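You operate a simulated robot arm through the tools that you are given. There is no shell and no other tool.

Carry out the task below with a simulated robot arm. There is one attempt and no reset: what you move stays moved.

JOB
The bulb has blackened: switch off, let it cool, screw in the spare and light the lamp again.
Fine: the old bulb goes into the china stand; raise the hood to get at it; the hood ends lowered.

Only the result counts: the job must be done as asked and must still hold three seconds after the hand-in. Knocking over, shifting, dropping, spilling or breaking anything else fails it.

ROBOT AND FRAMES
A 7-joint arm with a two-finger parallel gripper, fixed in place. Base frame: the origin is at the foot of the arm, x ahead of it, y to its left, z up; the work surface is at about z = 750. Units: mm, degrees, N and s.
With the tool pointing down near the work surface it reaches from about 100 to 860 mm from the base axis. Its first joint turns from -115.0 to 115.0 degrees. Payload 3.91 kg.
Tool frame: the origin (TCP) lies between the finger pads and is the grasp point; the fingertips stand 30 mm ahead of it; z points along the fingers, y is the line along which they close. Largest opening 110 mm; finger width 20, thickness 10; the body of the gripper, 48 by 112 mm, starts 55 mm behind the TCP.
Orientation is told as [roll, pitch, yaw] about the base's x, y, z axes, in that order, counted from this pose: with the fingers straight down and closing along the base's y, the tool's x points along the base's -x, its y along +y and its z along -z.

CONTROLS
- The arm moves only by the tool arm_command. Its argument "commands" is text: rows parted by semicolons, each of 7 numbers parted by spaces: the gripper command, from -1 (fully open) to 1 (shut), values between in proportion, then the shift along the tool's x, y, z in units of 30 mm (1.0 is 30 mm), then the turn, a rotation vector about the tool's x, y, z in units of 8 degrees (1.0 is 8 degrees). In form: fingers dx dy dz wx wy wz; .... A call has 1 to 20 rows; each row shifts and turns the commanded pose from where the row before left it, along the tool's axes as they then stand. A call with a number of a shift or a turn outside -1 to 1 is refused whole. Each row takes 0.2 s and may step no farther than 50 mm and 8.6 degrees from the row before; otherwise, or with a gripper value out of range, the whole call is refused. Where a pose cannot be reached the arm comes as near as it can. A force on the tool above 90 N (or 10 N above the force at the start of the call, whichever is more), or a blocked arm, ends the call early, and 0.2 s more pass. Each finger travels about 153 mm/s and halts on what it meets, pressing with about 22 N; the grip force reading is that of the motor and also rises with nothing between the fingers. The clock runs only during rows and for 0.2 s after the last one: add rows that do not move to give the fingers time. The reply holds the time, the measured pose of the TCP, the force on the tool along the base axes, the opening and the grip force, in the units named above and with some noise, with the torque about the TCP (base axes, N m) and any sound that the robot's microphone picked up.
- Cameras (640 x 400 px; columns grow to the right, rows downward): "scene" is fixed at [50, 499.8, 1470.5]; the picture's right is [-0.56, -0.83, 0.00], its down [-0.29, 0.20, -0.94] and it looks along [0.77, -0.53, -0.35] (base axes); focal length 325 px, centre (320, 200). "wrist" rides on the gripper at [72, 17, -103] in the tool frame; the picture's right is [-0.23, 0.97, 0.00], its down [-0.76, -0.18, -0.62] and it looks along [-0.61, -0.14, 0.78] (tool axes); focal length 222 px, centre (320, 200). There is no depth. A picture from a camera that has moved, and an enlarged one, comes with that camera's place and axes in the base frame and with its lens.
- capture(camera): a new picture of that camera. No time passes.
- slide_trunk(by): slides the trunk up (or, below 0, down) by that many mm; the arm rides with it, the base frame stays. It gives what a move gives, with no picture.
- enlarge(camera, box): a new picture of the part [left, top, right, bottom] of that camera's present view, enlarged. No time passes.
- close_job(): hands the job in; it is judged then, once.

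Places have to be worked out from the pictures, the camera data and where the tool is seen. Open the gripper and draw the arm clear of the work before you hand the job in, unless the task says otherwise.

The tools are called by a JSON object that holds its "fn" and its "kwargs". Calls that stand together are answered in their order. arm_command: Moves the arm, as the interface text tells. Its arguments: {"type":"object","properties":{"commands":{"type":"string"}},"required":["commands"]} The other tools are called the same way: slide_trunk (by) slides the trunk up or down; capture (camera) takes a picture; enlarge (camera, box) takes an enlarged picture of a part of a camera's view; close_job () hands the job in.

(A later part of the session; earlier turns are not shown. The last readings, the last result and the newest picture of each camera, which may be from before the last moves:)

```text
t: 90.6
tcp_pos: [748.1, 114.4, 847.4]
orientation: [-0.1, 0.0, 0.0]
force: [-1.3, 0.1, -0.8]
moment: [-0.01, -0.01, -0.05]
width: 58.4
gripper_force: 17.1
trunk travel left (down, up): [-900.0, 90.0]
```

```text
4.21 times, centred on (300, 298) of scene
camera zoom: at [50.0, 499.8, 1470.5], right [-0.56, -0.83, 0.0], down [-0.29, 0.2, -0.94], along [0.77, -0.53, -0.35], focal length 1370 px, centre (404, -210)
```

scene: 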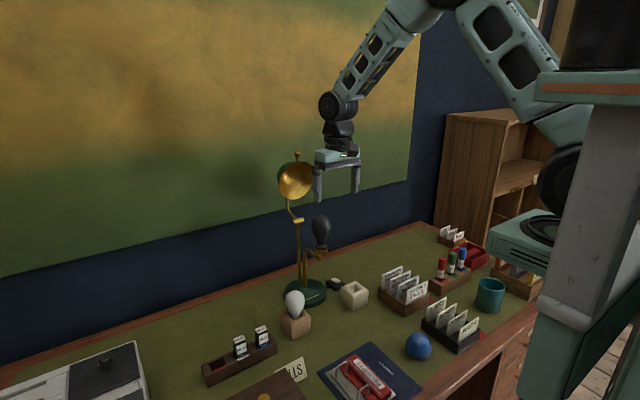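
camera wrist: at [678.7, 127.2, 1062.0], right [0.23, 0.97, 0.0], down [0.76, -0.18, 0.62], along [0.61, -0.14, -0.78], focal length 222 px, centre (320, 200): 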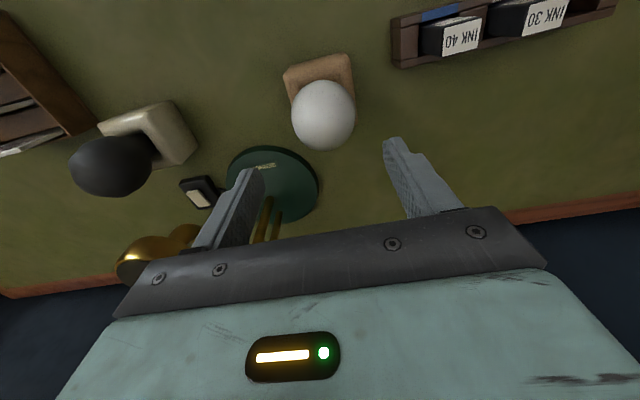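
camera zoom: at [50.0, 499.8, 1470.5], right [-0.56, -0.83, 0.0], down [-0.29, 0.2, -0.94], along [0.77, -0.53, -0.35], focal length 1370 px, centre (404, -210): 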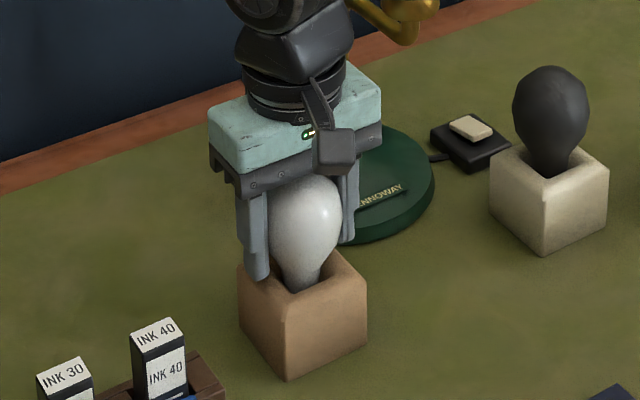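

The spare is gripped (58.4 mm). I'm lifting it straight up out of its block to well above the socket.

{"fn": "arm_command", "kwargs": {"commands": "1 0 0 -0.3 0 0 0;1 0 0 -0.5 0 0 0;1 0 0 -0.8 0 0 0;1 0 0 -0.9 0 0 0;1 0 0 -0.9 0 0 0;1 0 0 -0.9 0 0 0;1 0 0 -0.9 0 0 0;1 0 0 -0.9 0 0 0;1 0 0 -0.9 0 0 0;1 0 0 -0.9 0 0 0;1 0 0 -0.6 0 0 0;1 0 0 0 0 0 0"}}

{"fn": "arm_command", "kwargs": {"commands": "1 0 0 0 0 0 -1;1 0 0 0 0 0 -1;1 0 0 0 0 0 -1;1 0 0 0 0 0 -1;1 0 0 0 0 0 -1;1 0 0 0 0 0 -1;1 0 0 0 0 0 -1;1 0 0 0 0 0 -1;1 0 0 0 0 0 -1;1 0 0 0 0 0 -1;1 0 0 0 0 0 0"}}

{"fn": "capture", "kwargs": {"camera": "scene"}}

{"fn": "enlarge", "kwargs": {"camera": "scene", "box": [250, 180, 370, 350]}}

```text
t: 93.2
tcp_pos: [745.3, 114.6, 1106.6]
orientation: [0.0, -0.1, 0.0]
force: [-0.6, -0.2, 0.5]
moment: [0.01, 0.0, 0.0]
width: 58.4
gripper_force: 18.1
trunk travel left (down, up): [-900.0, 90.0]
```

```text
t: 95.6
tcp_pos: [744.5, 115.1, 1105.9]
orientation: [0.0, 0.0, 80.2]
force: [0.1, 0.1, -0.4]
moment: [0.0, 0.02, -0.02]
width: 58.2
gripper_force: 18.1
trunk travel left (down, up): [-900.0, 90.0]
```

```text
taken
```

scene: 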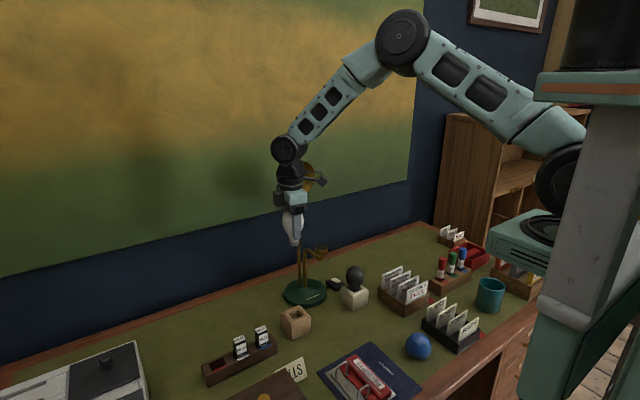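

```text
2.35 times, centred on (310, 265) of scene
camera zoom: at [50.0, 499.8, 1470.5], right [-0.56, -0.83, 0.0], down [-0.29, 0.2, -0.94], along [0.77, -0.53, -0.35], focal length 765 px, centre (344, 47)
```

zoom: 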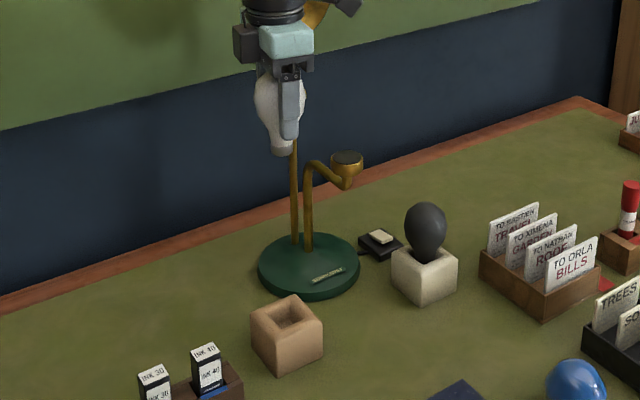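

The spare is out cleanly and its block didn't move. I'm carrying it over the socket at about (775.5,0).

{"fn": "arm_command", "kwargs": {"commands": "1 0.716 -0.336 0 0 0 0;1 0.716 -0.336 0 0 0 0;1 0.716 -0.336 0 0 0 0;1 0.716 -0.336 0 0 0 0;1 0.716 -0.336 0 0 0 0;1 0 0 0 0 0 0;1 0 0 0 0 0 0"}}

{"fn": "enlarge", "kwargs": {"camera": "scene", "box": [290, 200, 350, 260]}}

{"fn": "capture", "kwargs": {"camera": "wrist"}}

```text
t: 97.2
tcp_pos: [779.5, 2.4, 1104.6]
orientation: [0.0, 0.0, 80.0]
force: [1.0, 0.0, -0.3]
moment: [0.0, -0.01, 0.02]
width: 58.2
gripper_force: 17.6
trunk travel left (down, up): [-900.0, 90.0]
```

```text
6.67 times, centred on (320, 230) of scene
camera zoom: at [50.0, 499.8, 1470.5], right [-0.56, -0.83, 0.0], down [-0.29, 0.2, -0.94], along [0.77, -0.53, -0.35], focal length 2169 px, centre (320, 0)
```

zoom: 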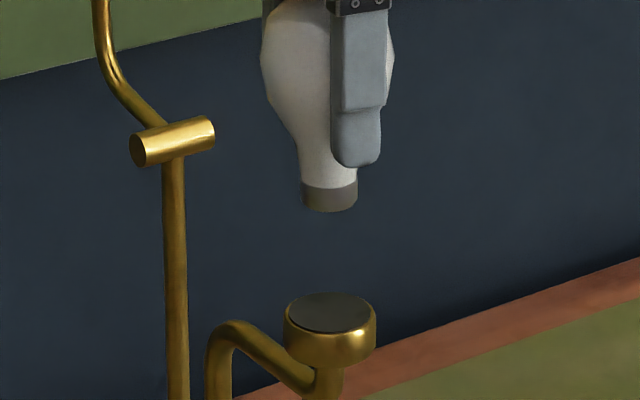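

```text
taken
camera wrist: at [749.6, -66.8, 1208.0], right [-0.92, 0.39, 0.0], down [0.31, 0.72, 0.62], along [0.24, 0.57, -0.78], focal length 222 px, centre (320, 200)
```

wrist: 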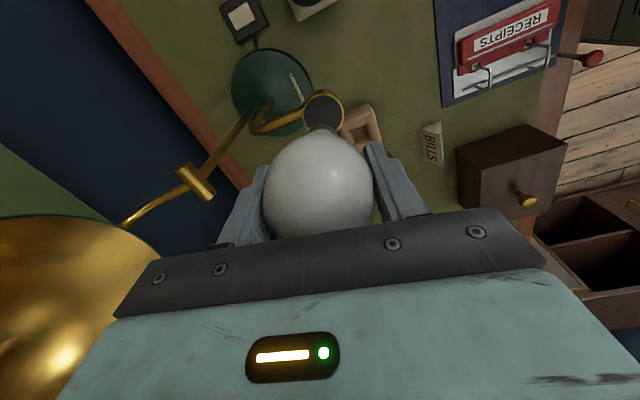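

I'm zooming in to measure the lateral alignment of the cap with the socket disc.

{"fn": "enlarge", "kwargs": {"camera": "scene", "box": [306, 222, 336, 252]}}

{"fn": "enlarge", "kwargs": {"camera": "wrist", "box": [290, 70, 370, 140]}}

{"fn": "arm_command", "kwargs": {"commands": "1 0 0 0 0 0 0;1 0 0 0 0 0 0"}}

```text
13.33 times, centred on (321, 237) of scene
camera zoom: at [50.0, 499.8, 1470.5], right [-0.56, -0.83, 0.0], down [-0.29, 0.2, -0.94], along [0.77, -0.53, -0.35], focal length 4337 px, centre (307, -293)
```

zoom: 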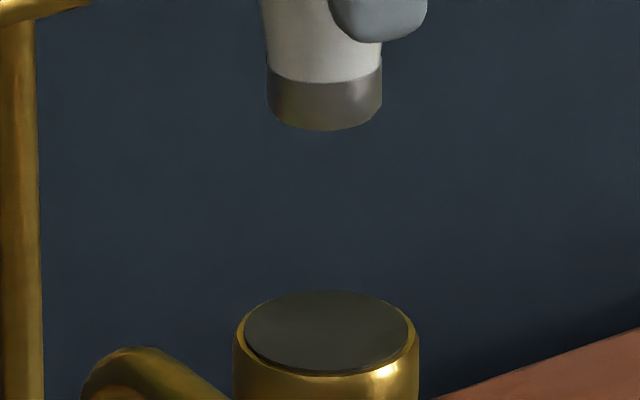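

```text
5.71 times, centred on (330, 105) of wrist
camera zoom: at [749.6, -66.8, 1208.0], right [-0.92, 0.39, 0.0], down [0.31, 0.72, 0.62], along [0.24, 0.57, -0.78], focal length 1269 px, centre (263, 743)
```

zoom: 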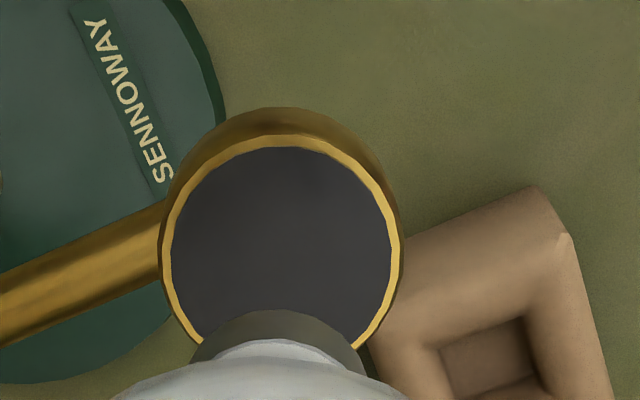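

```text
t: 97.8
tcp_pos: [778.5, 1.4, 1104.4]
orientation: [0.1, 0.0, 80.0]
force: [-1.0, 0.2, -0.6]
moment: [-0.01, 0.0, 0.0]
width: 58.1
gripper_force: 18.4
trunk travel left (down, up): [-900.0, 90.0]
```

The cap and socket line up within about 1 mm laterally in both views. I make a small (-1,-0.5) mm correction and lower to just above the disc.

{"fn": "arm_command", "kwargs": {"commands": "1 0.022 0.03 0.3 0 0 0;1 0 0 0.5 0 0 0;1 0 0 0.5 0 0 0;1 0 0 0 0 0 0;1 0 0 0 0 0 0"}}

{"fn": "enlarge", "kwargs": {"camera": "scene", "box": [306, 222, 336, 252]}}

{"fn": "enlarge", "kwargs": {"camera": "wrist", "box": [290, 70, 370, 140]}}

```text
t: 99.0
tcp_pos: [777.9, 1.5, 1064.1]
orientation: [0.0, 0.1, 80.0]
force: [0.7, -0.2, -0.6]
moment: [0.01, -0.02, 0.01]
width: 58.5
gripper_force: 18.0
trunk travel left (down, up): [-900.0, 90.0]
```

```text
13.33 times, centred on (321, 237) of scene
camera zoom: at [50.0, 499.8, 1470.5], right [-0.56, -0.83, 0.0], down [-0.29, 0.2, -0.94], along [0.77, -0.53, -0.35], focal length 4337 px, centre (307, -293)
```

zoom: 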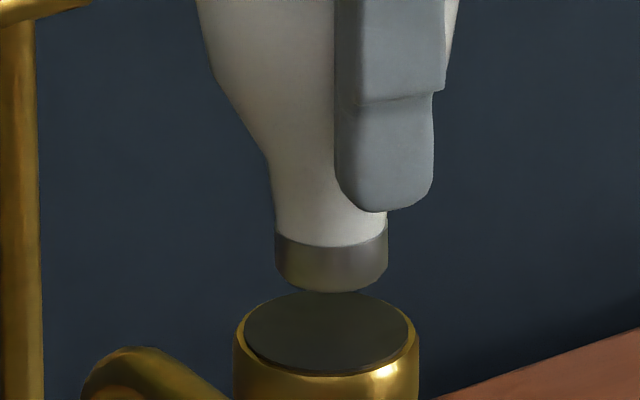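

```text
5.71 times, centred on (330, 105) of wrist
camera zoom: at [747.9, -67.7, 1167.9], right [-0.92, 0.39, 0.0], down [0.31, 0.72, 0.62], along [0.24, 0.57, -0.78], focal length 1269 px, centre (263, 743)
```

zoom: 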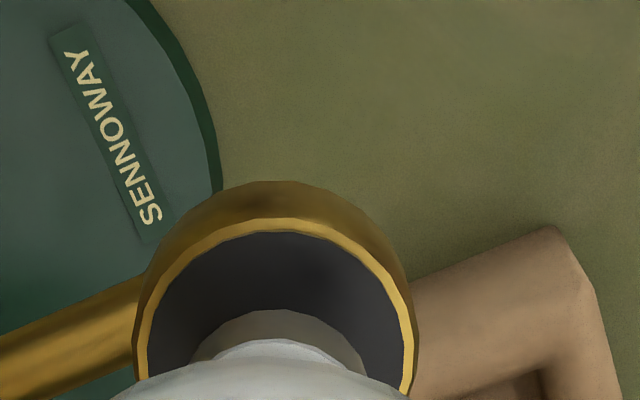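

Residual misalignment is about (+0.8,+0.65) mm. I correct it and continue down until contact.

{"fn": "arm_command", "kwargs": {"commands": "1 -0.026 -0.022 0.2 0 0 0;1 0 0 0.15 0 0 0;1 0 0 0 0 0 0"}}

{"fn": "enlarge", "kwargs": {"camera": "scene", "box": [306, 222, 336, 252]}}

{"fn": "enlarge", "kwargs": {"camera": "wrist", "box": [290, 70, 370, 140]}}

```text
t: 99.8
tcp_pos: [775.9, 1.9, 1053.7]
orientation: [0.3, 0.2, 80.0]
force: [-12.8, 1.9, -2.9]
moment: [-0.04, 0.06, -0.03]
width: 58.3
gripper_force: 17.2
trunk travel left (down, up): [-900.0, 90.0]
```

```text
13.33 times, centred on (321, 237) of scene
camera zoom: at [50.0, 499.8, 1470.5], right [-0.56, -0.83, 0.0], down [-0.29, 0.2, -0.94], along [0.77, -0.53, -0.35], focal length 4337 px, centre (307, -293)
```

zoom: 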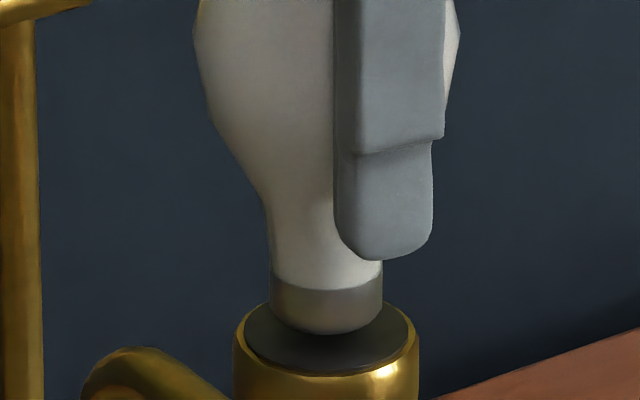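

```text
5.71 times, centred on (330, 105) of wrist
camera zoom: at [746.6, -66.1, 1157.5], right [-0.92, 0.39, 0.0], down [0.31, 0.72, 0.62], along [0.24, 0.57, -0.78], focal length 1269 px, centre (263, 743)
```

zoom: 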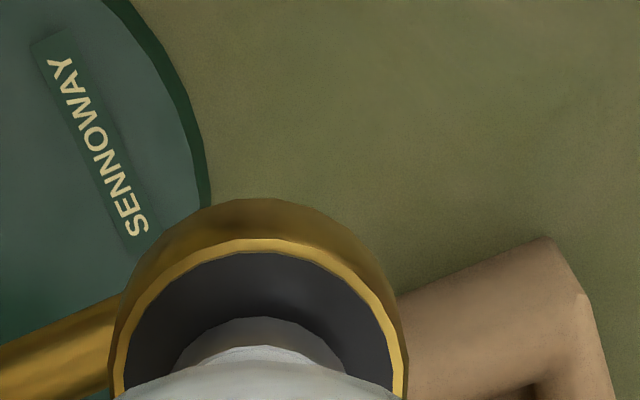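

A -13 N sideways pull shows the cap has entered the thread. I relieve 1.5 mm in x and start turning clockwise with a slow descent.

{"fn": "arm_command", "kwargs": {"commands": "1 0.002 0.045 0 0 0 0;1 0 0 0.003 0 0 1;1 0 0 0.003 0 0 1;1 0 0 0.003 0 0 1;1 0 0 0.003 0 0 1;1 0 0 0.003 0 0 1;1 0 0 0 0 0 0"}}

{"fn": "enlarge", "kwargs": {"camera": "scene", "box": [306, 222, 336, 252]}}

```text
t: 101.4
tcp_pos: [776.9, 1.0, 1055.7]
orientation: [0.0, 0.1, 39.9]
force: [-2.9, 4.4, -17.1]
moment: [-0.08, -0.08, -0.01]
width: 58.2
gripper_force: 18.0
trunk travel left (down, up): [-900.0, 90.0]
```

```text
13.33 times, centred on (321, 237) of scene
camera zoom: at [50.0, 499.8, 1470.5], right [-0.56, -0.83, 0.0], down [-0.29, 0.2, -0.94], along [0.77, -0.53, -0.35], focal length 4337 px, centre (307, -293)
```

zoom: 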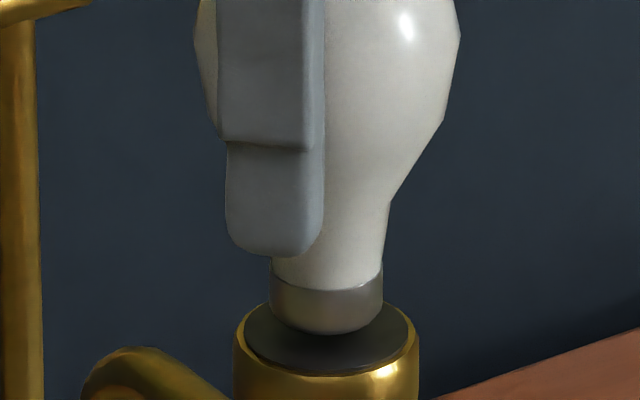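

The -17 N in z means the thread is drawing the bulb down. I follow down 1.5 mm and continue turning.

{"fn": "arm_command", "kwargs": {"commands": "1 0 0 0.05 0 0 0;1 0 0 0.004 0 0 1;1 0 0 0.004 0 0 1;1 0 0 0.004 0 0 1;1 0 0 0.004 0 0 1;1 0 0 0.004 0 0 1;1 0 0 0 0 0 0"}}

{"fn": "arm_command", "kwargs": {"commands": "1 0 0 0.004 0 0 1;1 0 0 0.004 0 0 1;1 0 0 0.004 0 0 1;1 0 0 0.004 0 0 1;1 0 0 0.004 0 0 1;1 0 0 0.004 0 0 1;1 0 0 0.004 0 0 1;1 0 0 0.004 0 0 1;1 0 0 0.004 0 0 1;1 0 0 0.004 0 0 1;1 0 0 0 0 0 0"}}

{"fn": "enlarge", "kwargs": {"camera": "scene", "box": [306, 222, 336, 252]}}

```text
t: 103.0
tcp_pos: [776.2, 0.5, 1053.2]
orientation: [-0.1, 0.1, -0.2]
force: [6.9, -8.7, -2.8]
moment: [0.05, -0.07, -0.01]
width: 58.3
gripper_force: 18.7
trunk travel left (down, up): [-900.0, 90.0]
```

```text
t: 105.4
tcp_pos: [775.5, 1.1, 1052.6]
orientation: [-0.1, 0.1, -80.1]
force: [-13.4, -10.1, 4.3]
moment: [0.15, -0.03, -0.04]
width: 58.3
gripper_force: 18.0
trunk travel left (down, up): [-900.0, 90.0]
```

```text
13.33 times, centred on (321, 237) of scene
camera zoom: at [50.0, 499.8, 1470.5], right [-0.56, -0.83, 0.0], down [-0.29, 0.2, -0.94], along [0.77, -0.53, -0.35], focal length 4337 px, centre (307, -293)
```

zoom: 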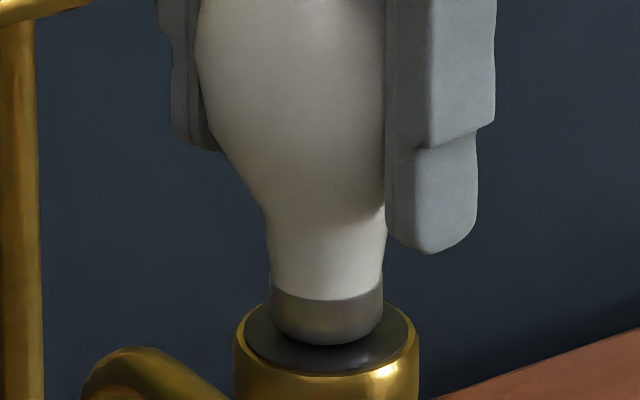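

About 1.5 mm of thread remains before it is seated as the old bulb was. I'm opening and winding the wrist back to regrip centred.

{"fn": "arm_command", "kwargs": {"commands": "-0.4 0 0 0 0 0 0;-0.4 0 0 0 0 0 0;-0.4 0 0 0 0 0 -1;-0.4 0 0 0 0 0 -1;-0.4 0 0 0 0 0 -1;-0.4 0 0 0 0 0 -1;-0.4 0 0 0 0 0 -1;-0.4 0 0 0 0 0 -1;-0.4 0 0 0 0 0 -1;-0.4 0 0 0 0 0 -1;-0.4 0 0 0 0 0 -1;-0.4 0 0 0 0 0 -1;-0.4 0 0 0 0 0 -1;-0.4 0 0 0 0 0 -1;-0.4 0 0 0 0 0 -1;-0.4 0 0 0 0 0 -1;-0.4 0 0 0 0 0 -1;-0.4 0 0 0 0 0 -1;-0.4 0 0 0 0 0 -1;-0.4 0 0 0 0 0 -1"}}

{"fn": "arm_command", "kwargs": {"commands": "-0.4 0 0 0 0 0 -1;-0.4 0 0 0 0 0 -1;-0.4 0 0 0 0 0 0;-0.4 0 0 0 0 0 0"}}

{"fn": "enlarge", "kwargs": {"camera": "scene", "box": [300, 200, 345, 255]}}

{"fn": "capture", "kwargs": {"camera": "wrist"}}

```text
t: 109.6
tcp_pos: [777.0, 2.3, 1052.2]
orientation: [0.0, -0.1, 64.2]
force: [-0.6, 0.3, -0.3]
moment: [0.01, 0.05, -0.01]
width: 77.1
gripper_force: 0.1
trunk travel left (down, up): [-900.0, 90.0]
```

```text
t: 110.6
tcp_pos: [775.9, 2.2, 1052.2]
orientation: [0.0, 0.0, 80.0]
force: [0.1, -0.6, 0.0]
moment: [-0.03, 0.01, 0.02]
width: 76.7
gripper_force: 0.0
trunk travel left (down, up): [-900.0, 90.0]
```

```text
7.27 times, centred on (322, 228) of scene
camera zoom: at [50.0, 499.8, 1470.5], right [-0.56, -0.83, 0.0], down [-0.29, 0.2, -0.94], along [0.77, -0.53, -0.35], focal length 2366 px, centre (302, 0)
```

zoom: 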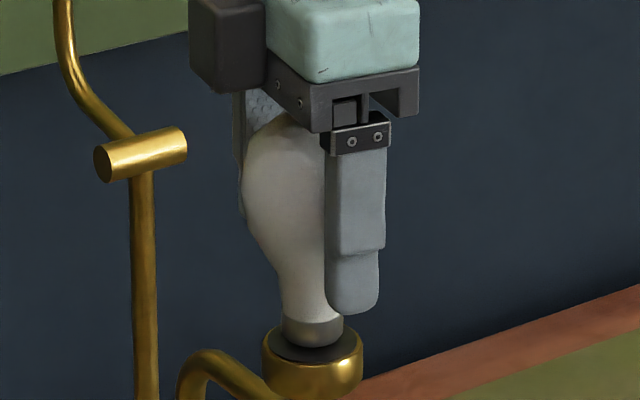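

```text
taken
camera wrist: at [747.1, -65.9, 1155.8], right [-0.92, 0.39, 0.0], down [0.31, 0.72, 0.62], along [0.24, 0.57, -0.78], focal length 222 px, centre (320, 200)
```

wrist: 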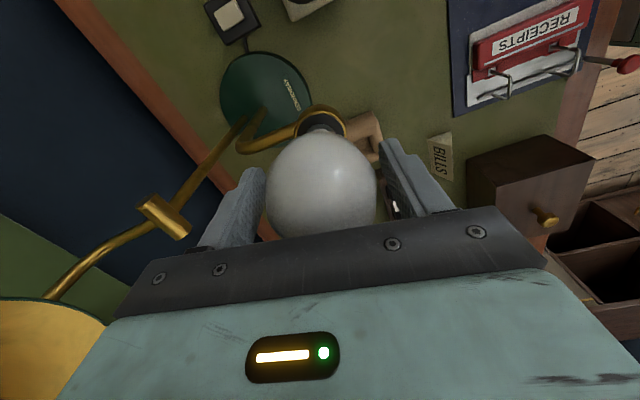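

I'm centring by (-0.8,-2.2), gripping, and turning clockwise again in stages.

{"fn": "arm_command", "kwargs": {"commands": "-0.4 0.077 0.013 -0.05 0 0 0;-0.1 0 0 0 0 0 0;0.3 0 0 0 0 0 0;1 0 0 0 0 0 0;1 0 0 0.003 0 0 1;1 0 0 0.003 0 0 1;1 0 0 0.003 0 0 1;1 0 0 0.003 0 0 1;1 0 0 0.003 0 0 1;1 0 0 0.003 0 0 1;1 0 0 0.003 0 0 1;1 0 0 0.003 0 0 1;1 0 0 0.003 0 0 1;1 0 0 0.003 0 0 1;1 0 0 0 0 0 0"}}

{"fn": "enlarge", "kwargs": {"camera": "scene", "box": [306, 222, 336, 252]}}

```text
t: 113.8
tcp_pos: [775.4, -0.9, 1053.3]
orientation: [0.0, 0.0, 0.0]
force: [10.2, 11.1, 1.0]
moment: [-0.05, 0.01, -0.01]
width: 58.1
gripper_force: 18.3
trunk travel left (down, up): [-900.0, 90.0]
```

```text
13.33 times, centred on (321, 237) of scene
camera zoom: at [50.0, 499.8, 1470.5], right [-0.56, -0.83, 0.0], down [-0.29, 0.2, -0.94], along [0.77, -0.53, -0.35], focal length 4337 px, centre (307, -293)
```

zoom: 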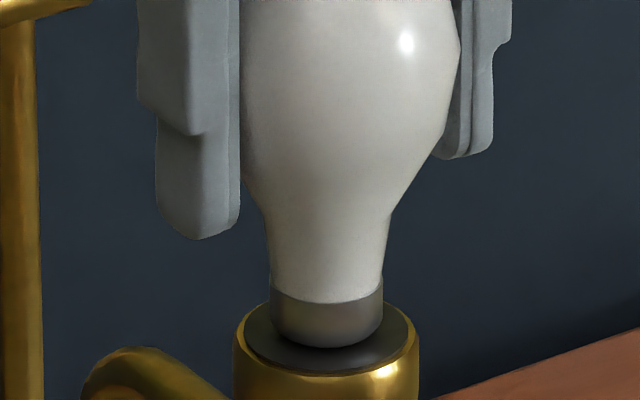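

The bottom edge moved to about 348 px (seated is about 352). I trim the side load and continue another 80°.

{"fn": "arm_command", "kwargs": {"commands": "1 -0.03 0.03 0 0 0 0;1 0 0 0.003 0 0 1;1 0 0 0.003 0 0 1;1 0 0 0.003 0 0 1;1 0 0 0.003 0 0 1;1 0 0 0.003 0 0 1;1 0 0 0.003 0 0 1;1 0 0 0.003 0 0 1;1 0 0 0.003 0 0 1;1 0 0 0.003 0 0 1;1 0 0 0.003 0 0 1;1 0 0 0 0 0 0"}}

{"fn": "enlarge", "kwargs": {"camera": "scene", "box": [306, 222, 336, 252]}}

```text
t: 116.4
tcp_pos: [775.5, 0.3, 1052.0]
orientation: [-0.1, 0.0, -80.1]
force: [-13.5, 0.6, 4.9]
moment: [-0.07, -0.01, -0.01]
width: 58.5
gripper_force: 17.9
trunk travel left (down, up): [-900.0, 90.0]
```

```text
13.33 times, centred on (321, 237) of scene
camera zoom: at [50.0, 499.8, 1470.5], right [-0.56, -0.83, 0.0], down [-0.29, 0.2, -0.94], along [0.77, -0.53, -0.35], focal length 4337 px, centre (307, -293)
```

zoom: 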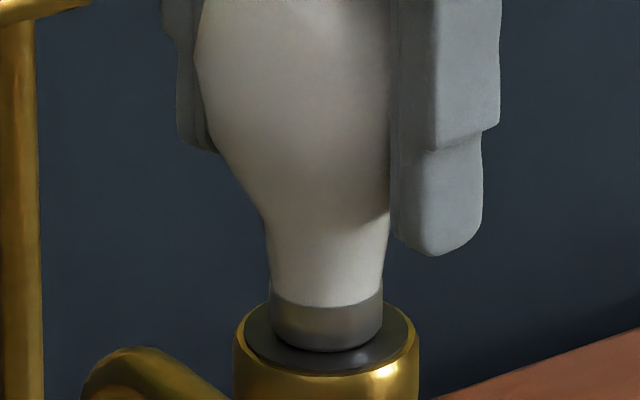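

The cap edge is at about 352 px, matching the old seated position, but no torque stop yet. I'm winding back for one more stroke to tighten, watching the moment.

{"fn": "arm_command", "kwargs": {"commands": "-0.4 0 0 0 0 0 0;-0.4 0 0 0 0 0 0;-0.4 0 0 0 0 0 -1;-0.4 0 0 0 0 0 -1;-0.4 0 0 0 0 0 -1;-0.4 0 0 0 0 0 -1;-0.4 0 0 0 0 0 -1;-0.4 0 0 0 0 0 -1;-0.4 0 0 0 0 0 -1;-0.4 0 0 0 0 0 -1;-0.4 0 0 0 0 0 -1;-0.4 0 0 0 0 0 -1;-0.4 0 0 0 0 0 -1;-0.4 0 0 0 0 0 -1;-0.4 0 0 0 0 0 -1;-0.4 0 0 0 0 0 -1;-0.4 0 0 0 0 0 -1;-0.4 0 0 0 0 0 -1;-0.4 0 0 0 0 0 -1;-0.4 0 0 0 0 0 -1"}}

{"fn": "arm_command", "kwargs": {"commands": "-0.4 0 0 0 0 0 -1;-0.4 0 0 0 0 0 -1;-0.4 0 0 0 0 0 0;-0.1 0 0 0 0 0 0;0.3 0 0 0 0 0 0;1 0 0 0 0 0 0;1 0 0 0 0 0 0"}}

{"fn": "arm_command", "kwargs": {"commands": "1 0 0 0.003 0 0 1;1 0 0 0.003 0 0 1;1 0 0 0.003 0 0 1;1 0 0 0 0 0 0"}}

{"fn": "enlarge", "kwargs": {"camera": "scene", "box": [306, 222, 336, 252]}}

```text
t: 120.6
tcp_pos: [775.8, 1.4, 1050.9]
orientation: [0.1, 0.0, 64.2]
force: [0.7, 0.5, 0.6]
moment: [0.01, 0.03, -0.02]
width: 76.9
gripper_force: 0.0
trunk travel left (down, up): [-900.0, 90.0]
```

```text
t: 122.2
tcp_pos: [774.0, 0.5, 1052.1]
orientation: [0.1, 0.0, 80.1]
force: [-14.9, 1.5, -0.5]
moment: [0.0, -0.03, 0.01]
width: 58.1
gripper_force: 18.1
trunk travel left (down, up): [-900.0, 90.0]
```

```text
t: 123.2
tcp_pos: [775.8, -0.4, 1051.6]
orientation: [0.0, -0.1, 55.9]
force: [-11.3, 2.8, 0.8]
moment: [0.0, -0.08, 0.0]
width: 58.2
gripper_force: 18.3
trunk travel left (down, up): [-900.0, 90.0]
```

```text
13.33 times, centred on (321, 237) of scene
camera zoom: at [50.0, 499.8, 1470.5], right [-0.56, -0.83, 0.0], down [-0.29, 0.2, -0.94], along [0.77, -0.53, -0.35], focal length 4337 px, centre (307, -293)
```

zoom: 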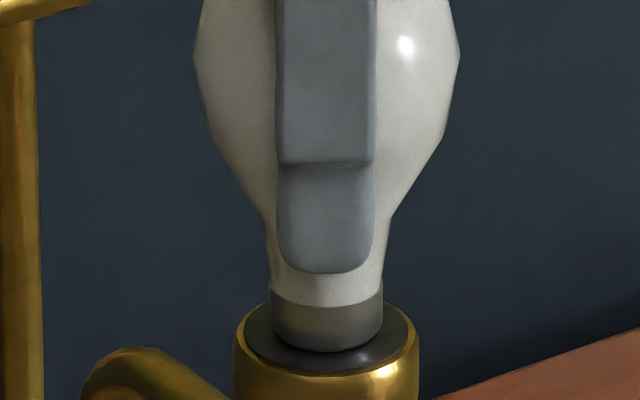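

The torque is still near zero; I continue in small increments.

{"fn": "arm_command", "kwargs": {"commands": "1 0 0 0.003 0 0 1;1 0 0 0.003 0 0 1;1 0 0 0.003 0 0 1;1 0 0 0.003 0 0 1;1 0 0 0 0 0 0"}}

{"fn": "arm_command", "kwargs": {"commands": "1 0 0 0.003 0 0 1;1 0 0 0.003 0 0 1;1 0 0 0.003 0 0 1;1 0 0 0.003 0 0 1;1 0 0 0 0 0 0"}}

{"fn": "enlarge", "kwargs": {"camera": "scene", "box": [306, 222, 336, 252]}}

```text
t: 124.4
tcp_pos: [776.5, 0.7, 1052.4]
orientation: [0.0, 0.0, 24.0]
force: [-2.9, 3.6, -1.4]
moment: [-0.06, -0.1, 0.34]
width: 58.2
gripper_force: 17.6
trunk travel left (down, up): [-900.0, 90.0]
```

```text
t: 125.6
tcp_pos: [777.1, -0.4, 1051.2]
orientation: [0.0, -0.1, -8.2]
force: [0.3, 0.1, 0.9]
moment: [-0.03, -0.02, 0.4]
width: 58.5
gripper_force: 18.0
trunk travel left (down, up): [-900.0, 90.0]
```

```text
13.33 times, centred on (321, 237) of scene
camera zoom: at [50.0, 499.8, 1470.5], right [-0.56, -0.83, 0.0], down [-0.29, 0.2, -0.94], along [0.77, -0.53, -0.35], focal length 4337 px, centre (307, -293)
```

zoom: 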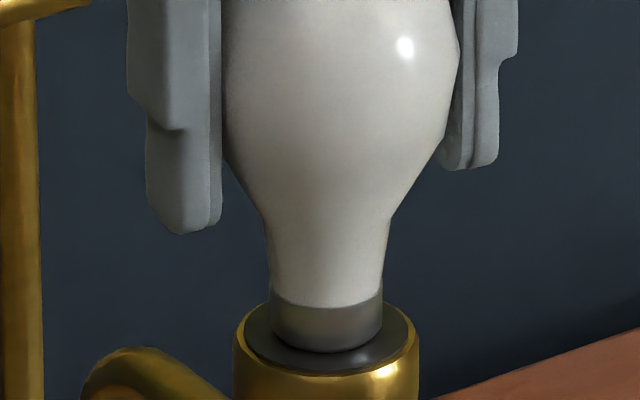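

The moment rose to 0.35–0.4 N·m with the cap seated, so the spare is tight. I release and rise straight up.

{"fn": "arm_command", "kwargs": {"commands": "0.2 0 0 0 0 0 0;-0.2 0 0 0 0 0 0;-0.5 0 0 0 0 0 0;-0.5 0 0 0 0 0 0;-0.5 0 0 -0.5 0 0 0;-0.5 0 0 -1 0 0 0;-0.5 0 0 -1 0 0 0;-0.5 0 0 -1 0 0 0;-0.5 0 0 -1 0 0 0;-0.5 0 0 -0.5 0 0 -1;-0.5 0 0 0 0 0 0"}}

{"fn": "enlarge", "kwargs": {"camera": "scene", "box": [260, 130, 380, 260]}}

```text
t: 128.0
tcp_pos: [775.6, -0.6, 1199.2]
orientation: [0.0, 0.1, 0.1]
force: [0.6, 0.1, 0.3]
moment: [-0.02, 0.02, 0.02]
width: 82.6
gripper_force: 0.1
trunk travel left (down, up): [-900.0, 90.0]
```

```text
3.08 times, centred on (320, 195) of scene
camera zoom: at [50.0, 499.8, 1470.5], right [-0.56, -0.83, 0.0], down [-0.29, 0.2, -0.94], along [0.77, -0.53, -0.35], focal length 1001 px, centre (320, 215)
```

zoom: 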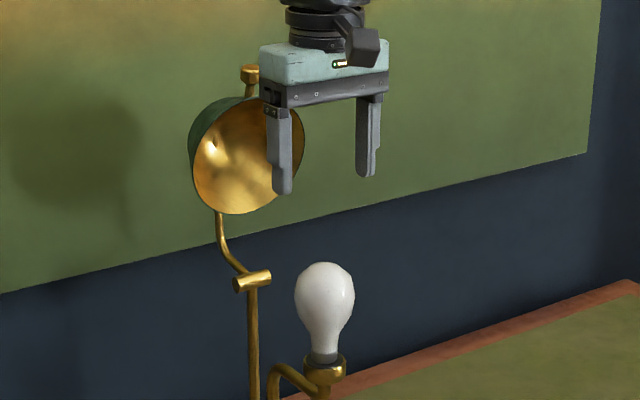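

The spare is seated in the socket. The old bulb now stands near the switch's approach path, so I'll come in with yaw 90° (camera to -y) and lean toward -y. I'm moving out to y≈-171 and rotating first.

{"fn": "arm_command", "kwargs": {"commands": "1 0.3 -0.95 0 0 0 0;1 0 -0.95 0 0 0 0;1 0 -0.95 0 0 0 0;1 0 -0.95 0 0 0 0;1 0 -0.95 0 0 0 0;1 0 -0.95 0 0 0 0;1 0 0 0 0 0 -1;1 0 0 0 0 0 -1;1 0 0 0 0 0 -1;1 0 0 0 0 0 -1;1 0 0 0 0 0 -1;1 0 0 0 0 0 -1;1 0 0 0 0 0 -1;1 0 0 0 0 0 -1;1 0 0 0 0 0 -1;1 0 0 0 0 0 -1;1 0 0 0 0 0 -1;1 0 0 0 0 0 -0.25;1 0 0 0 0 -0.9375 0;1 0 0 0 0 -0.9375 0"}}

{"fn": "capture", "kwargs": {"camera": "scene"}}

```text
t: 132.2
tcp_pos: [767.2, -170.1, 1201.1]
orientation: [0.0, -15.1, 90.1]
force: [-0.4, -0.3, -0.8]
moment: [-0.03, 0.0, -0.04]
width: 0.2
gripper_force: 21.9
trunk travel left (down, up): [-900.0, 90.0]
```

```text
taken
```

scene: 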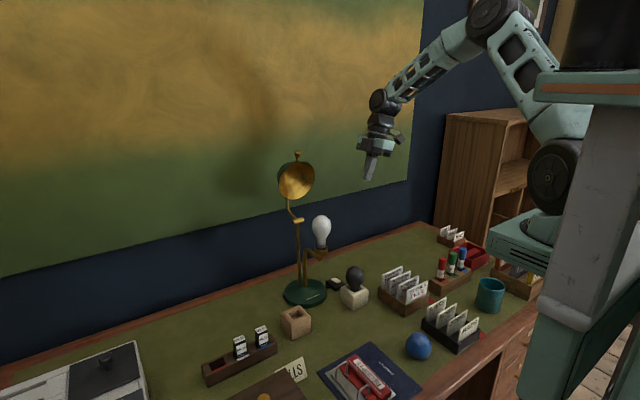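

The orientation is right. I descend beside the lamp toward the switch.

{"fn": "arm_command", "kwargs": {"commands": "1 0.231 -0.263 0.862 0 0 0;1 0.231 -0.263 0.862 0 0 0;1 0.231 -0.263 0.862 0 0 0;1 0.231 -0.263 0.862 0 0 0;1 0.231 -0.263 0.862 0 0 0;1 0.231 -0.263 0.862 0 0 0;1 0.231 -0.263 0.862 0 0 0;1 0.231 -0.263 0.862 0 0 0;1 0.231 -0.263 0.862 0 0 0;1 0 0 0 0 0 0"}}

{"fn": "capture", "kwargs": {"camera": "wrist"}}

{"fn": "enlarge", "kwargs": {"camera": "scene", "box": [290, 180, 420, 310]}}

```text
t: 134.4
tcp_pos: [838.4, -169.2, 961.0]
orientation: [0.2, -15.0, 90.1]
force: [-0.1, 0.7, -0.2]
moment: [-0.01, -0.01, 0.03]
width: 0.2
gripper_force: 22.7
trunk travel left (down, up): [-900.0, 90.0]
```

```text
taken
camera wrist: at [821.3, -266.1, 1042.1], right [-0.97, 0.22, 0.06], down [0.18, 0.57, 0.8], along [0.14, 0.79, -0.6], focal length 222 px, centre (320, 200)
```

wrist: 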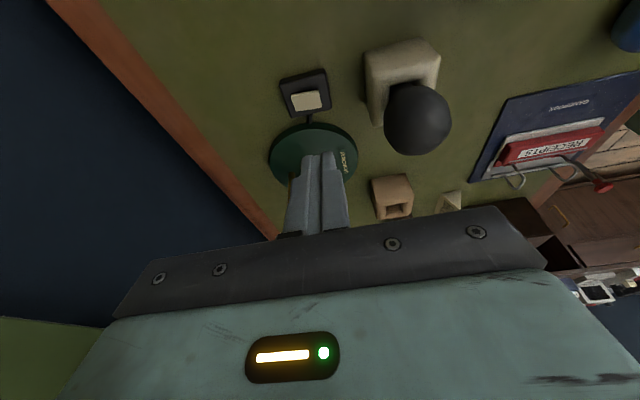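

```text
3.08 times, centred on (355, 245) of scene
camera zoom: at [50.0, 499.8, 1470.5], right [-0.56, -0.83, 0.0], down [-0.29, 0.2, -0.94], along [0.77, -0.53, -0.35], focal length 1001 px, centre (212, 62)
```

zoom: 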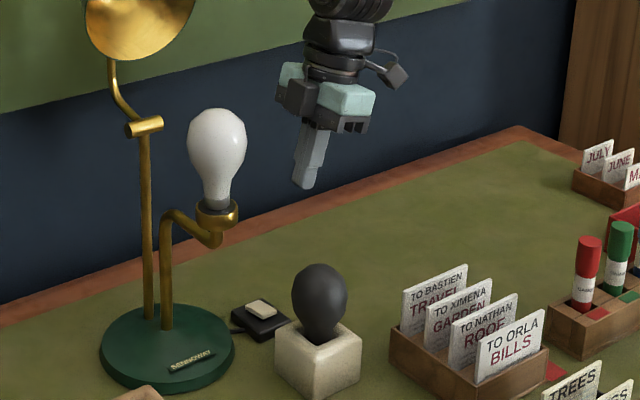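

I'm zooming on the rocker to confirm which end is up and where its near end is.

{"fn": "enlarge", "kwargs": {"camera": "wrist", "box": [265, 55, 345, 135]}}

{"fn": "enlarge", "kwargs": {"camera": "scene", "box": [324, 270, 350, 294]}}

```text
5.00 times, centred on (305, 95) of wrist
camera zoom: at [821.3, -266.1, 1042.1], right [-0.97, 0.22, 0.06], down [0.18, 0.57, 0.8], along [0.14, 0.79, -0.6], focal length 1111 px, centre (395, 725)
```

zoom: 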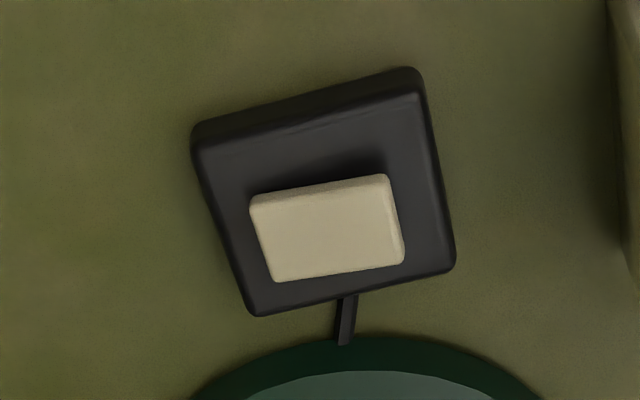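

```text
16.00 times, centred on (337, 282) of scene
camera zoom: at [50.0, 499.8, 1470.5], right [-0.56, -0.83, 0.0], down [-0.29, 0.2, -0.94], along [0.77, -0.53, -0.35], focal length 5205 px, centre (48, -1112)
```

zoom: 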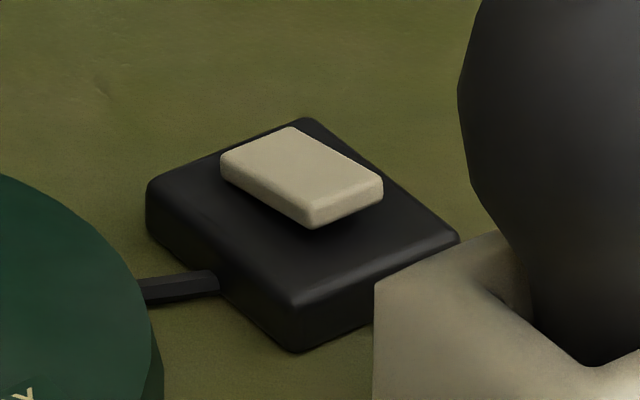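

The near end (x≈837) is up, as expected. I keep tip x≈838, move to y≈-119 and lower to just above it; the gripper should clear the old bulb by about 8 mm.

{"fn": "arm_command", "kwargs": {"commands": "1 -0.103 0 0.897 0 0 0;1 -0.103 0 0.897 0 0 0;1 -0.103 0 0.897 0 0 0;1 -0.103 0 0.897 0 0 0;1 -0.103 0 0.8 0 0 0;1 0 0 0 0 0 0"}}

{"fn": "enlarge", "kwargs": {"camera": "scene", "box": [310, 230, 390, 310]}}

{"fn": "capture", "kwargs": {"camera": "wrist"}}

```text
t: 135.8
tcp_pos: [837.9, -123.3, 837.0]
orientation: [0.0, -15.0, 90.0]
force: [0.4, 0.5, 0.8]
moment: [-0.03, 0.0, 0.01]
width: 0.0
gripper_force: 21.8
trunk travel left (down, up): [-900.0, 90.0]
```

```text
5.00 times, centred on (350, 270) of scene
camera zoom: at [50.0, 499.8, 1470.5], right [-0.56, -0.83, 0.0], down [-0.29, 0.2, -0.94], along [0.77, -0.53, -0.35], focal length 1626 px, centre (170, -150)
```

zoom: 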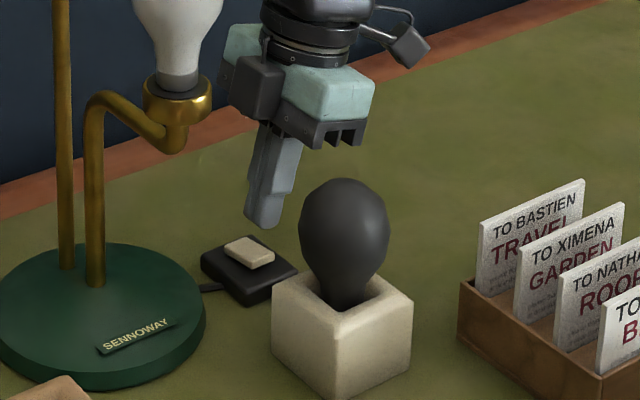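

```text
taken
camera wrist: at [821.2, -219.8, 918.8], right [-0.97, 0.22, 0.06], down [0.18, 0.57, 0.8], along [0.14, 0.79, -0.6], focal length 222 px, centre (320, 200)
```

wrist: 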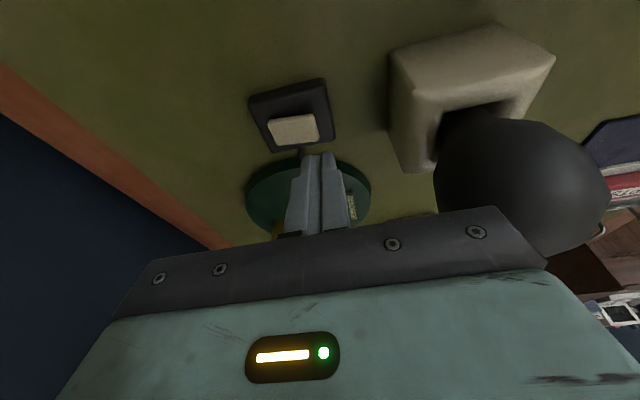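

The clearance looks as computed. I lower the last 20 mm with a +4 mm y correction, then press in small steps.

{"fn": "arm_command", "kwargs": {"commands": "1 0.022 0 0.34 0 0 0;1 0.022 0 0.34 0 0 0;1 0 0 0 0 0 0"}}

{"fn": "arm_command", "kwargs": {"commands": "1 0.026 0 0.0966 0 0 0;1 0.026 0 0.0966 0 0 0;1 0 0 0 0 0 0"}}

{"fn": "enlarge", "kwargs": {"camera": "scene", "box": [315, 240, 375, 300]}}

```text
t: 136.6
tcp_pos: [839.3, -117.5, 815.4]
orientation: [-0.1, -15.0, 89.9]
force: [0.0, -0.1, 0.9]
moment: [0.02, -0.02, -0.01]
width: 0.1
gripper_force: 21.5
trunk travel left (down, up): [-900.0, 90.0]
```

```text
t: 137.4
tcp_pos: [837.1, -116.7, 809.8]
orientation: [0.0, -15.1, 90.0]
force: [-0.5, 0.3, -0.1]
moment: [-0.01, 0.0, -0.01]
width: 0.0
gripper_force: 22.1
trunk travel left (down, up): [-900.0, 90.0]
```

```text
6.67 times, centred on (345, 270) of scene
camera zoom: at [50.0, 499.8, 1470.5], right [-0.56, -0.83, 0.0], down [-0.29, 0.2, -0.94], along [0.77, -0.53, -0.35], focal length 2169 px, centre (153, -267)
```

zoom: 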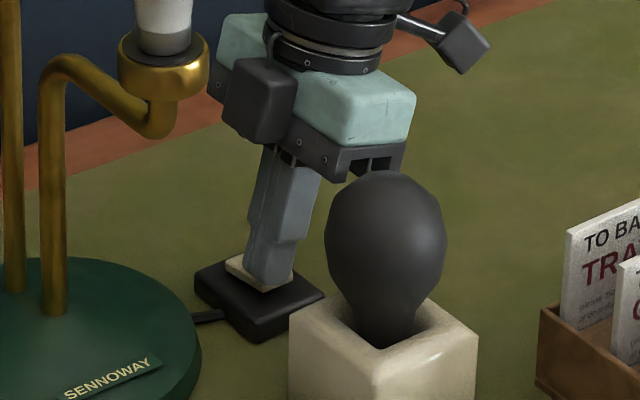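

The tip is right at the rocker's near end with no force yet. I keep pressing.

{"fn": "arm_command", "kwargs": {"commands": "1 0.026 0 0.0966 0 0 0;1 0.013 0 0.05 0 0 0;1 0 0 0 0 0 0"}}

{"fn": "capture", "kwargs": {"camera": "scene"}}

{"fn": "enlarge", "kwargs": {"camera": "scene", "box": [315, 240, 375, 300]}}

```text
t: 138.2
tcp_pos: [839.4, -117.5, 806.2]
orientation: [0.0, -15.0, 90.0]
force: [-0.7, -0.5, 3.7]
moment: [-0.01, 0.02, -0.01]
width: 0.0
gripper_force: 22.0
trunk travel left (down, up): [-900.0, 90.0]
```

```text
taken
```

scene: 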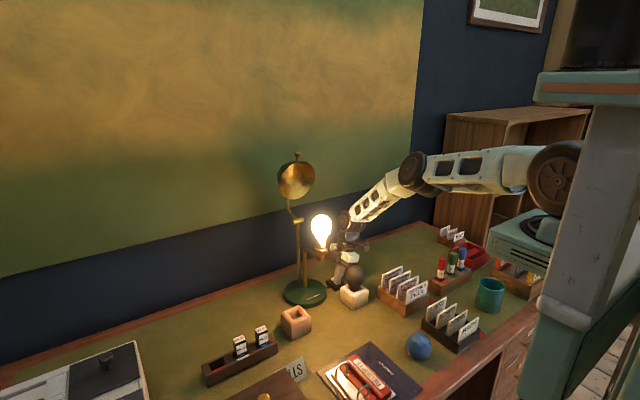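

```text
6.67 times, centred on (345, 270) of scene
camera zoom: at [50.0, 499.8, 1470.5], right [-0.56, -0.83, 0.0], down [-0.29, 0.2, -0.94], along [0.77, -0.53, -0.35], focal length 2169 px, centre (153, -267)
```

zoom: 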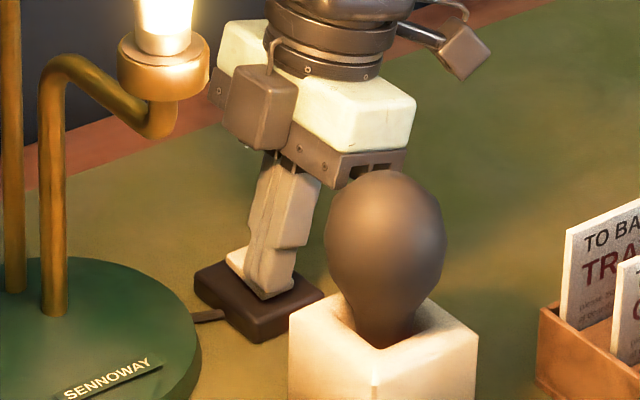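

The lamp is lit. I press 1 mm more to latch the rocker fully, then withdraw straight up.

{"fn": "arm_command", "kwargs": {"commands": "1 0.009 0 0.033 0 0 0;1 0 0 0 0 0 0;1 -0.26 0 -0.5 0 0 0;1 -0.1 0 -0.9 0 0 0;1 0.1 0 -0.9 0 0 0;1 0.123 0 -0.9 0 0 0;1 0.123 0 -0.9 0 0 0;1 0 0 0 0 0 0"}}

{"fn": "capture", "kwargs": {"camera": "scene"}}

{"fn": "enlarge", "kwargs": {"camera": "scene", "box": [315, 240, 375, 300]}}

```text
t: 140.0
tcp_pos: [839.3, -149.6, 924.1]
orientation: [0.0, -15.0, 90.0]
force: [0.8, 0.6, 0.7]
moment: [-0.01, 0.02, 0.0]
width: 0.1
gripper_force: 22.2
trunk travel left (down, up): [-900.0, 90.0]
```

```text
taken
```

scene: 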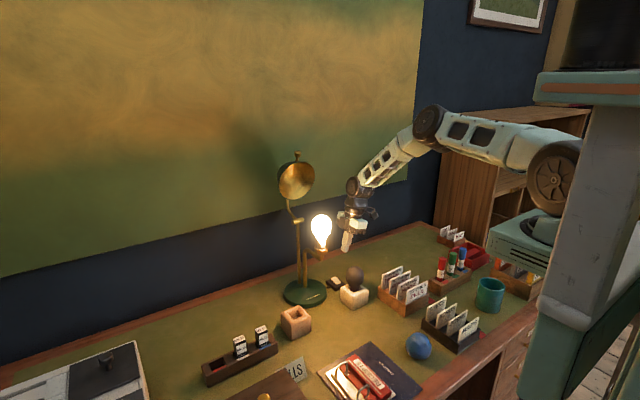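

```text
6.67 times, centred on (345, 270) of scene
camera zoom: at [50.0, 499.8, 1470.5], right [-0.56, -0.83, 0.0], down [-0.29, 0.2, -0.94], along [0.77, -0.53, -0.35], focal length 2169 px, centre (153, -267)
```

zoom: 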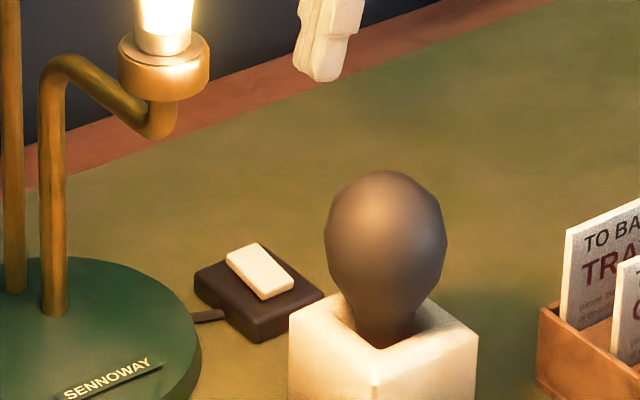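

The lamp stays lit with the switch latched. Now I go back up and restore the tool orientation so I can lower the hood.

{"fn": "arm_command", "kwargs": {"commands": "1 -0.177 0.2 -0.919 0 0 0;1 -0.177 0.2 -0.919 0 0 0;1 -0.177 0.2 -0.919 0 0 0;1 -0.177 0.2 -0.919 0 0 0;1 -0.177 0.2 -0.919 0 0 0;1 -0.177 0.2 -0.919 0 0 0;1 -0.177 0.2 -0.919 0 0 0;1 -0.177 0.2 -0.919 0 0 0;1 -0.177 0.2 -0.919 0 0 0;1 -0.177 0.2 -0.919 0 0 0;1 0 0 0 0 0.9375 0;1 0 0 0 0 0.9375 0;1 0 0 0 0 0 1;1 0 0 0 0 0 1;1 0 0 0 0 0 1;1 0 0 0 0 0 1;1 0 0 0 0 0 1;1 0 0 0 0 0 1;1 0 0 0 0 0 1;1 0 0 0 0 0 1"}}

{"fn": "arm_command", "kwargs": {"commands": "1 0 0 0 0 0 1;1 0 0 0 0 0 1;1 0 0 0 0 0 1;1 0 0 0 0 0 0.25;1 0.9 0.9 -0.3 0 0 0;1 0.9 0.9 -0.3 0 0 0;1 0.9 0.9 -0.3 0 0 0;1 0.9 0.9 -0.3 0 0 0;1 0 0.9 -0.6 0 0 0;1 0 0.9 -0.6 0 0 0;1 0 0 0 0 0 0"}}

{"fn": "capture", "kwargs": {"camera": "scene"}}

```text
t: 144.2
tcp_pos: [778.8, -169.4, 1204.3]
orientation: [0.0, -0.1, 25.9]
force: [0.3, -0.6, -0.3]
moment: [-0.03, 0.03, 0.0]
width: 0.0
gripper_force: 22.0
trunk travel left (down, up): [-900.0, 90.0]
```

```text
t: 146.6
tcp_pos: [669.2, -11.5, 1273.6]
orientation: [-0.1, -0.1, 0.0]
force: [-0.6, -0.1, -0.5]
moment: [-0.01, 0.02, 0.01]
width: 0.0
gripper_force: 22.3
trunk travel left (down, up): [-900.0, 90.0]
```

```text
taken
```

scene: 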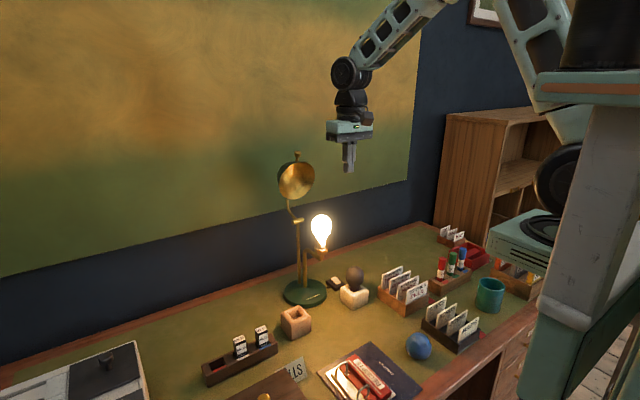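

Now I pitch the tool 45° forward again with the fingers half open, and look at the hood knob.

{"fn": "arm_command", "kwargs": {"commands": "0.09 0 0.06 -0.1 0 -0.9375 0;0.09 0 0.06 -0.1 0 -0.9375 0;0.09 0 0.06 -0.1 0 -0.9375 0;0.09 0 0.06 -0.1 0 -0.9375 0;0.09 0 0.06 -0.1 0 -0.9375 0;0.09 0 0.06 -0.1 0 -0.9375 0;0.09 0 0 0 0 0 0"}}

{"fn": "capture", "kwargs": {"camera": "wrist"}}

{"fn": "enlarge", "kwargs": {"camera": "scene", "box": [270, 140, 350, 200]}}

```text
t: 148.2
tcp_pos: [663.9, 3.7, 1292.9]
orientation: [0.0, -45.0, 0.1]
force: [0.2, -0.6, 0.0]
moment: [0.04, 0.05, 0.01]
width: 50.1
gripper_force: 0.1
trunk travel left (down, up): [-900.0, 90.0]
```

```text
taken
camera wrist: at [540.4, 20.2, 1314.0], right [0.16, 0.97, 0.16], down [0.1, -0.18, 0.98], along [0.98, -0.14, -0.12], focal length 222 px, centre (320, 200)
```

wrist: 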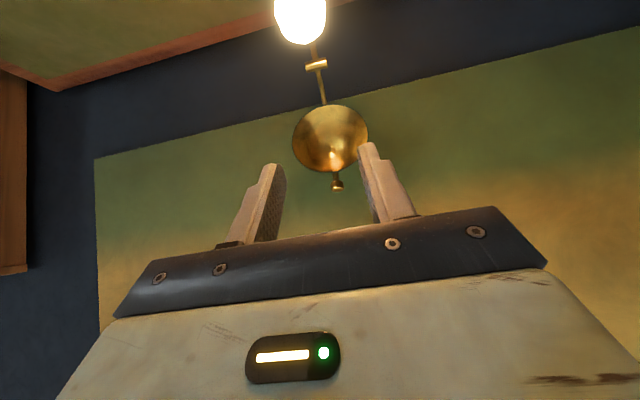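

```text
6.67 times, centred on (310, 170) of scene
camera zoom: at [50.0, 499.8, 1470.5], right [-0.56, -0.83, 0.0], down [-0.29, 0.2, -0.94], along [0.77, -0.53, -0.35], focal length 2169 px, centre (387, 400)
```

zoom: 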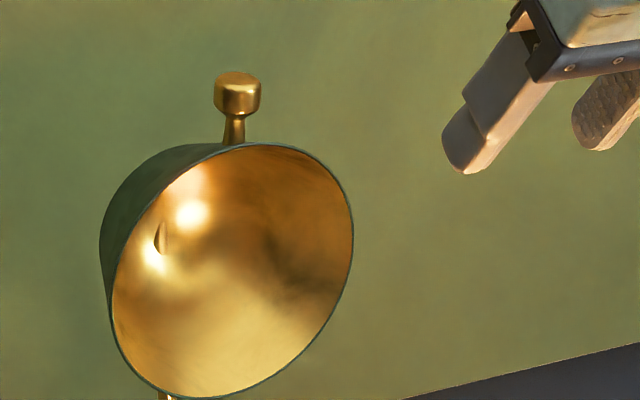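

The knob triangulates to (900,0,1252), consistent with the hinge arc. I approach and grip it with a bit more depth than before.

{"fn": "arm_command", "kwargs": {"commands": "0.09 -0.657 -0.018 0.636 0 0 0;0.09 -0.657 -0.018 0.636 0 0 0;0.09 -0.657 -0.018 0.636 0 0 0;0.09 -0.657 -0.018 0.636 0 0 0;0.09 -0.657 -0.018 0.636 0 0 0;0.09 -0.657 -0.018 0.636 0 0 0;0.09 -0.657 -0.018 0.636 0 0 0;0.09 0 0 0 0 0 0"}}

{"fn": "capture", "kwargs": {"camera": "wrist"}}

{"fn": "enlarge", "kwargs": {"camera": "scene", "box": [270, 120, 350, 200]}}

```text
t: 150.0
tcp_pos: [857.7, 1.5, 1296.2]
orientation: [0.0, -45.0, 0.1]
force: [-0.2, -0.8, -0.7]
moment: [0.03, 0.01, 0.02]
width: 49.9
gripper_force: 0.1
trunk travel left (down, up): [-900.0, 90.0]
```

```text
taken
camera wrist: at [732.9, 17.5, 1318.3], right [0.16, 0.97, 0.16], down [0.1, -0.18, 0.98], along [0.98, -0.14, -0.12], focal length 222 px, centre (320, 200)
```

wrist: 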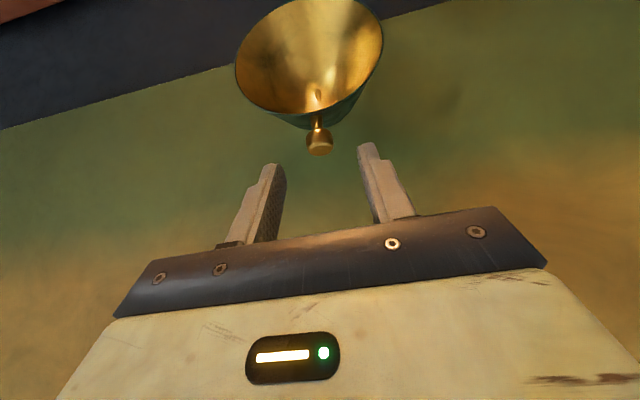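

```text
5.00 times, centred on (310, 160) of scene
camera zoom: at [50.0, 499.8, 1470.5], right [-0.56, -0.83, 0.0], down [-0.29, 0.2, -0.94], along [0.77, -0.53, -0.35], focal length 1626 px, centre (370, 400)
```

zoom: 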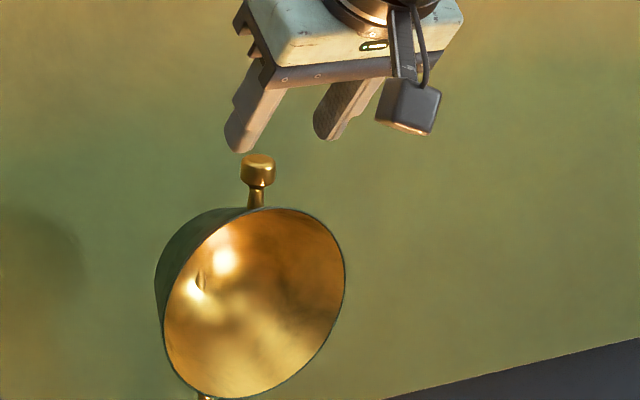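

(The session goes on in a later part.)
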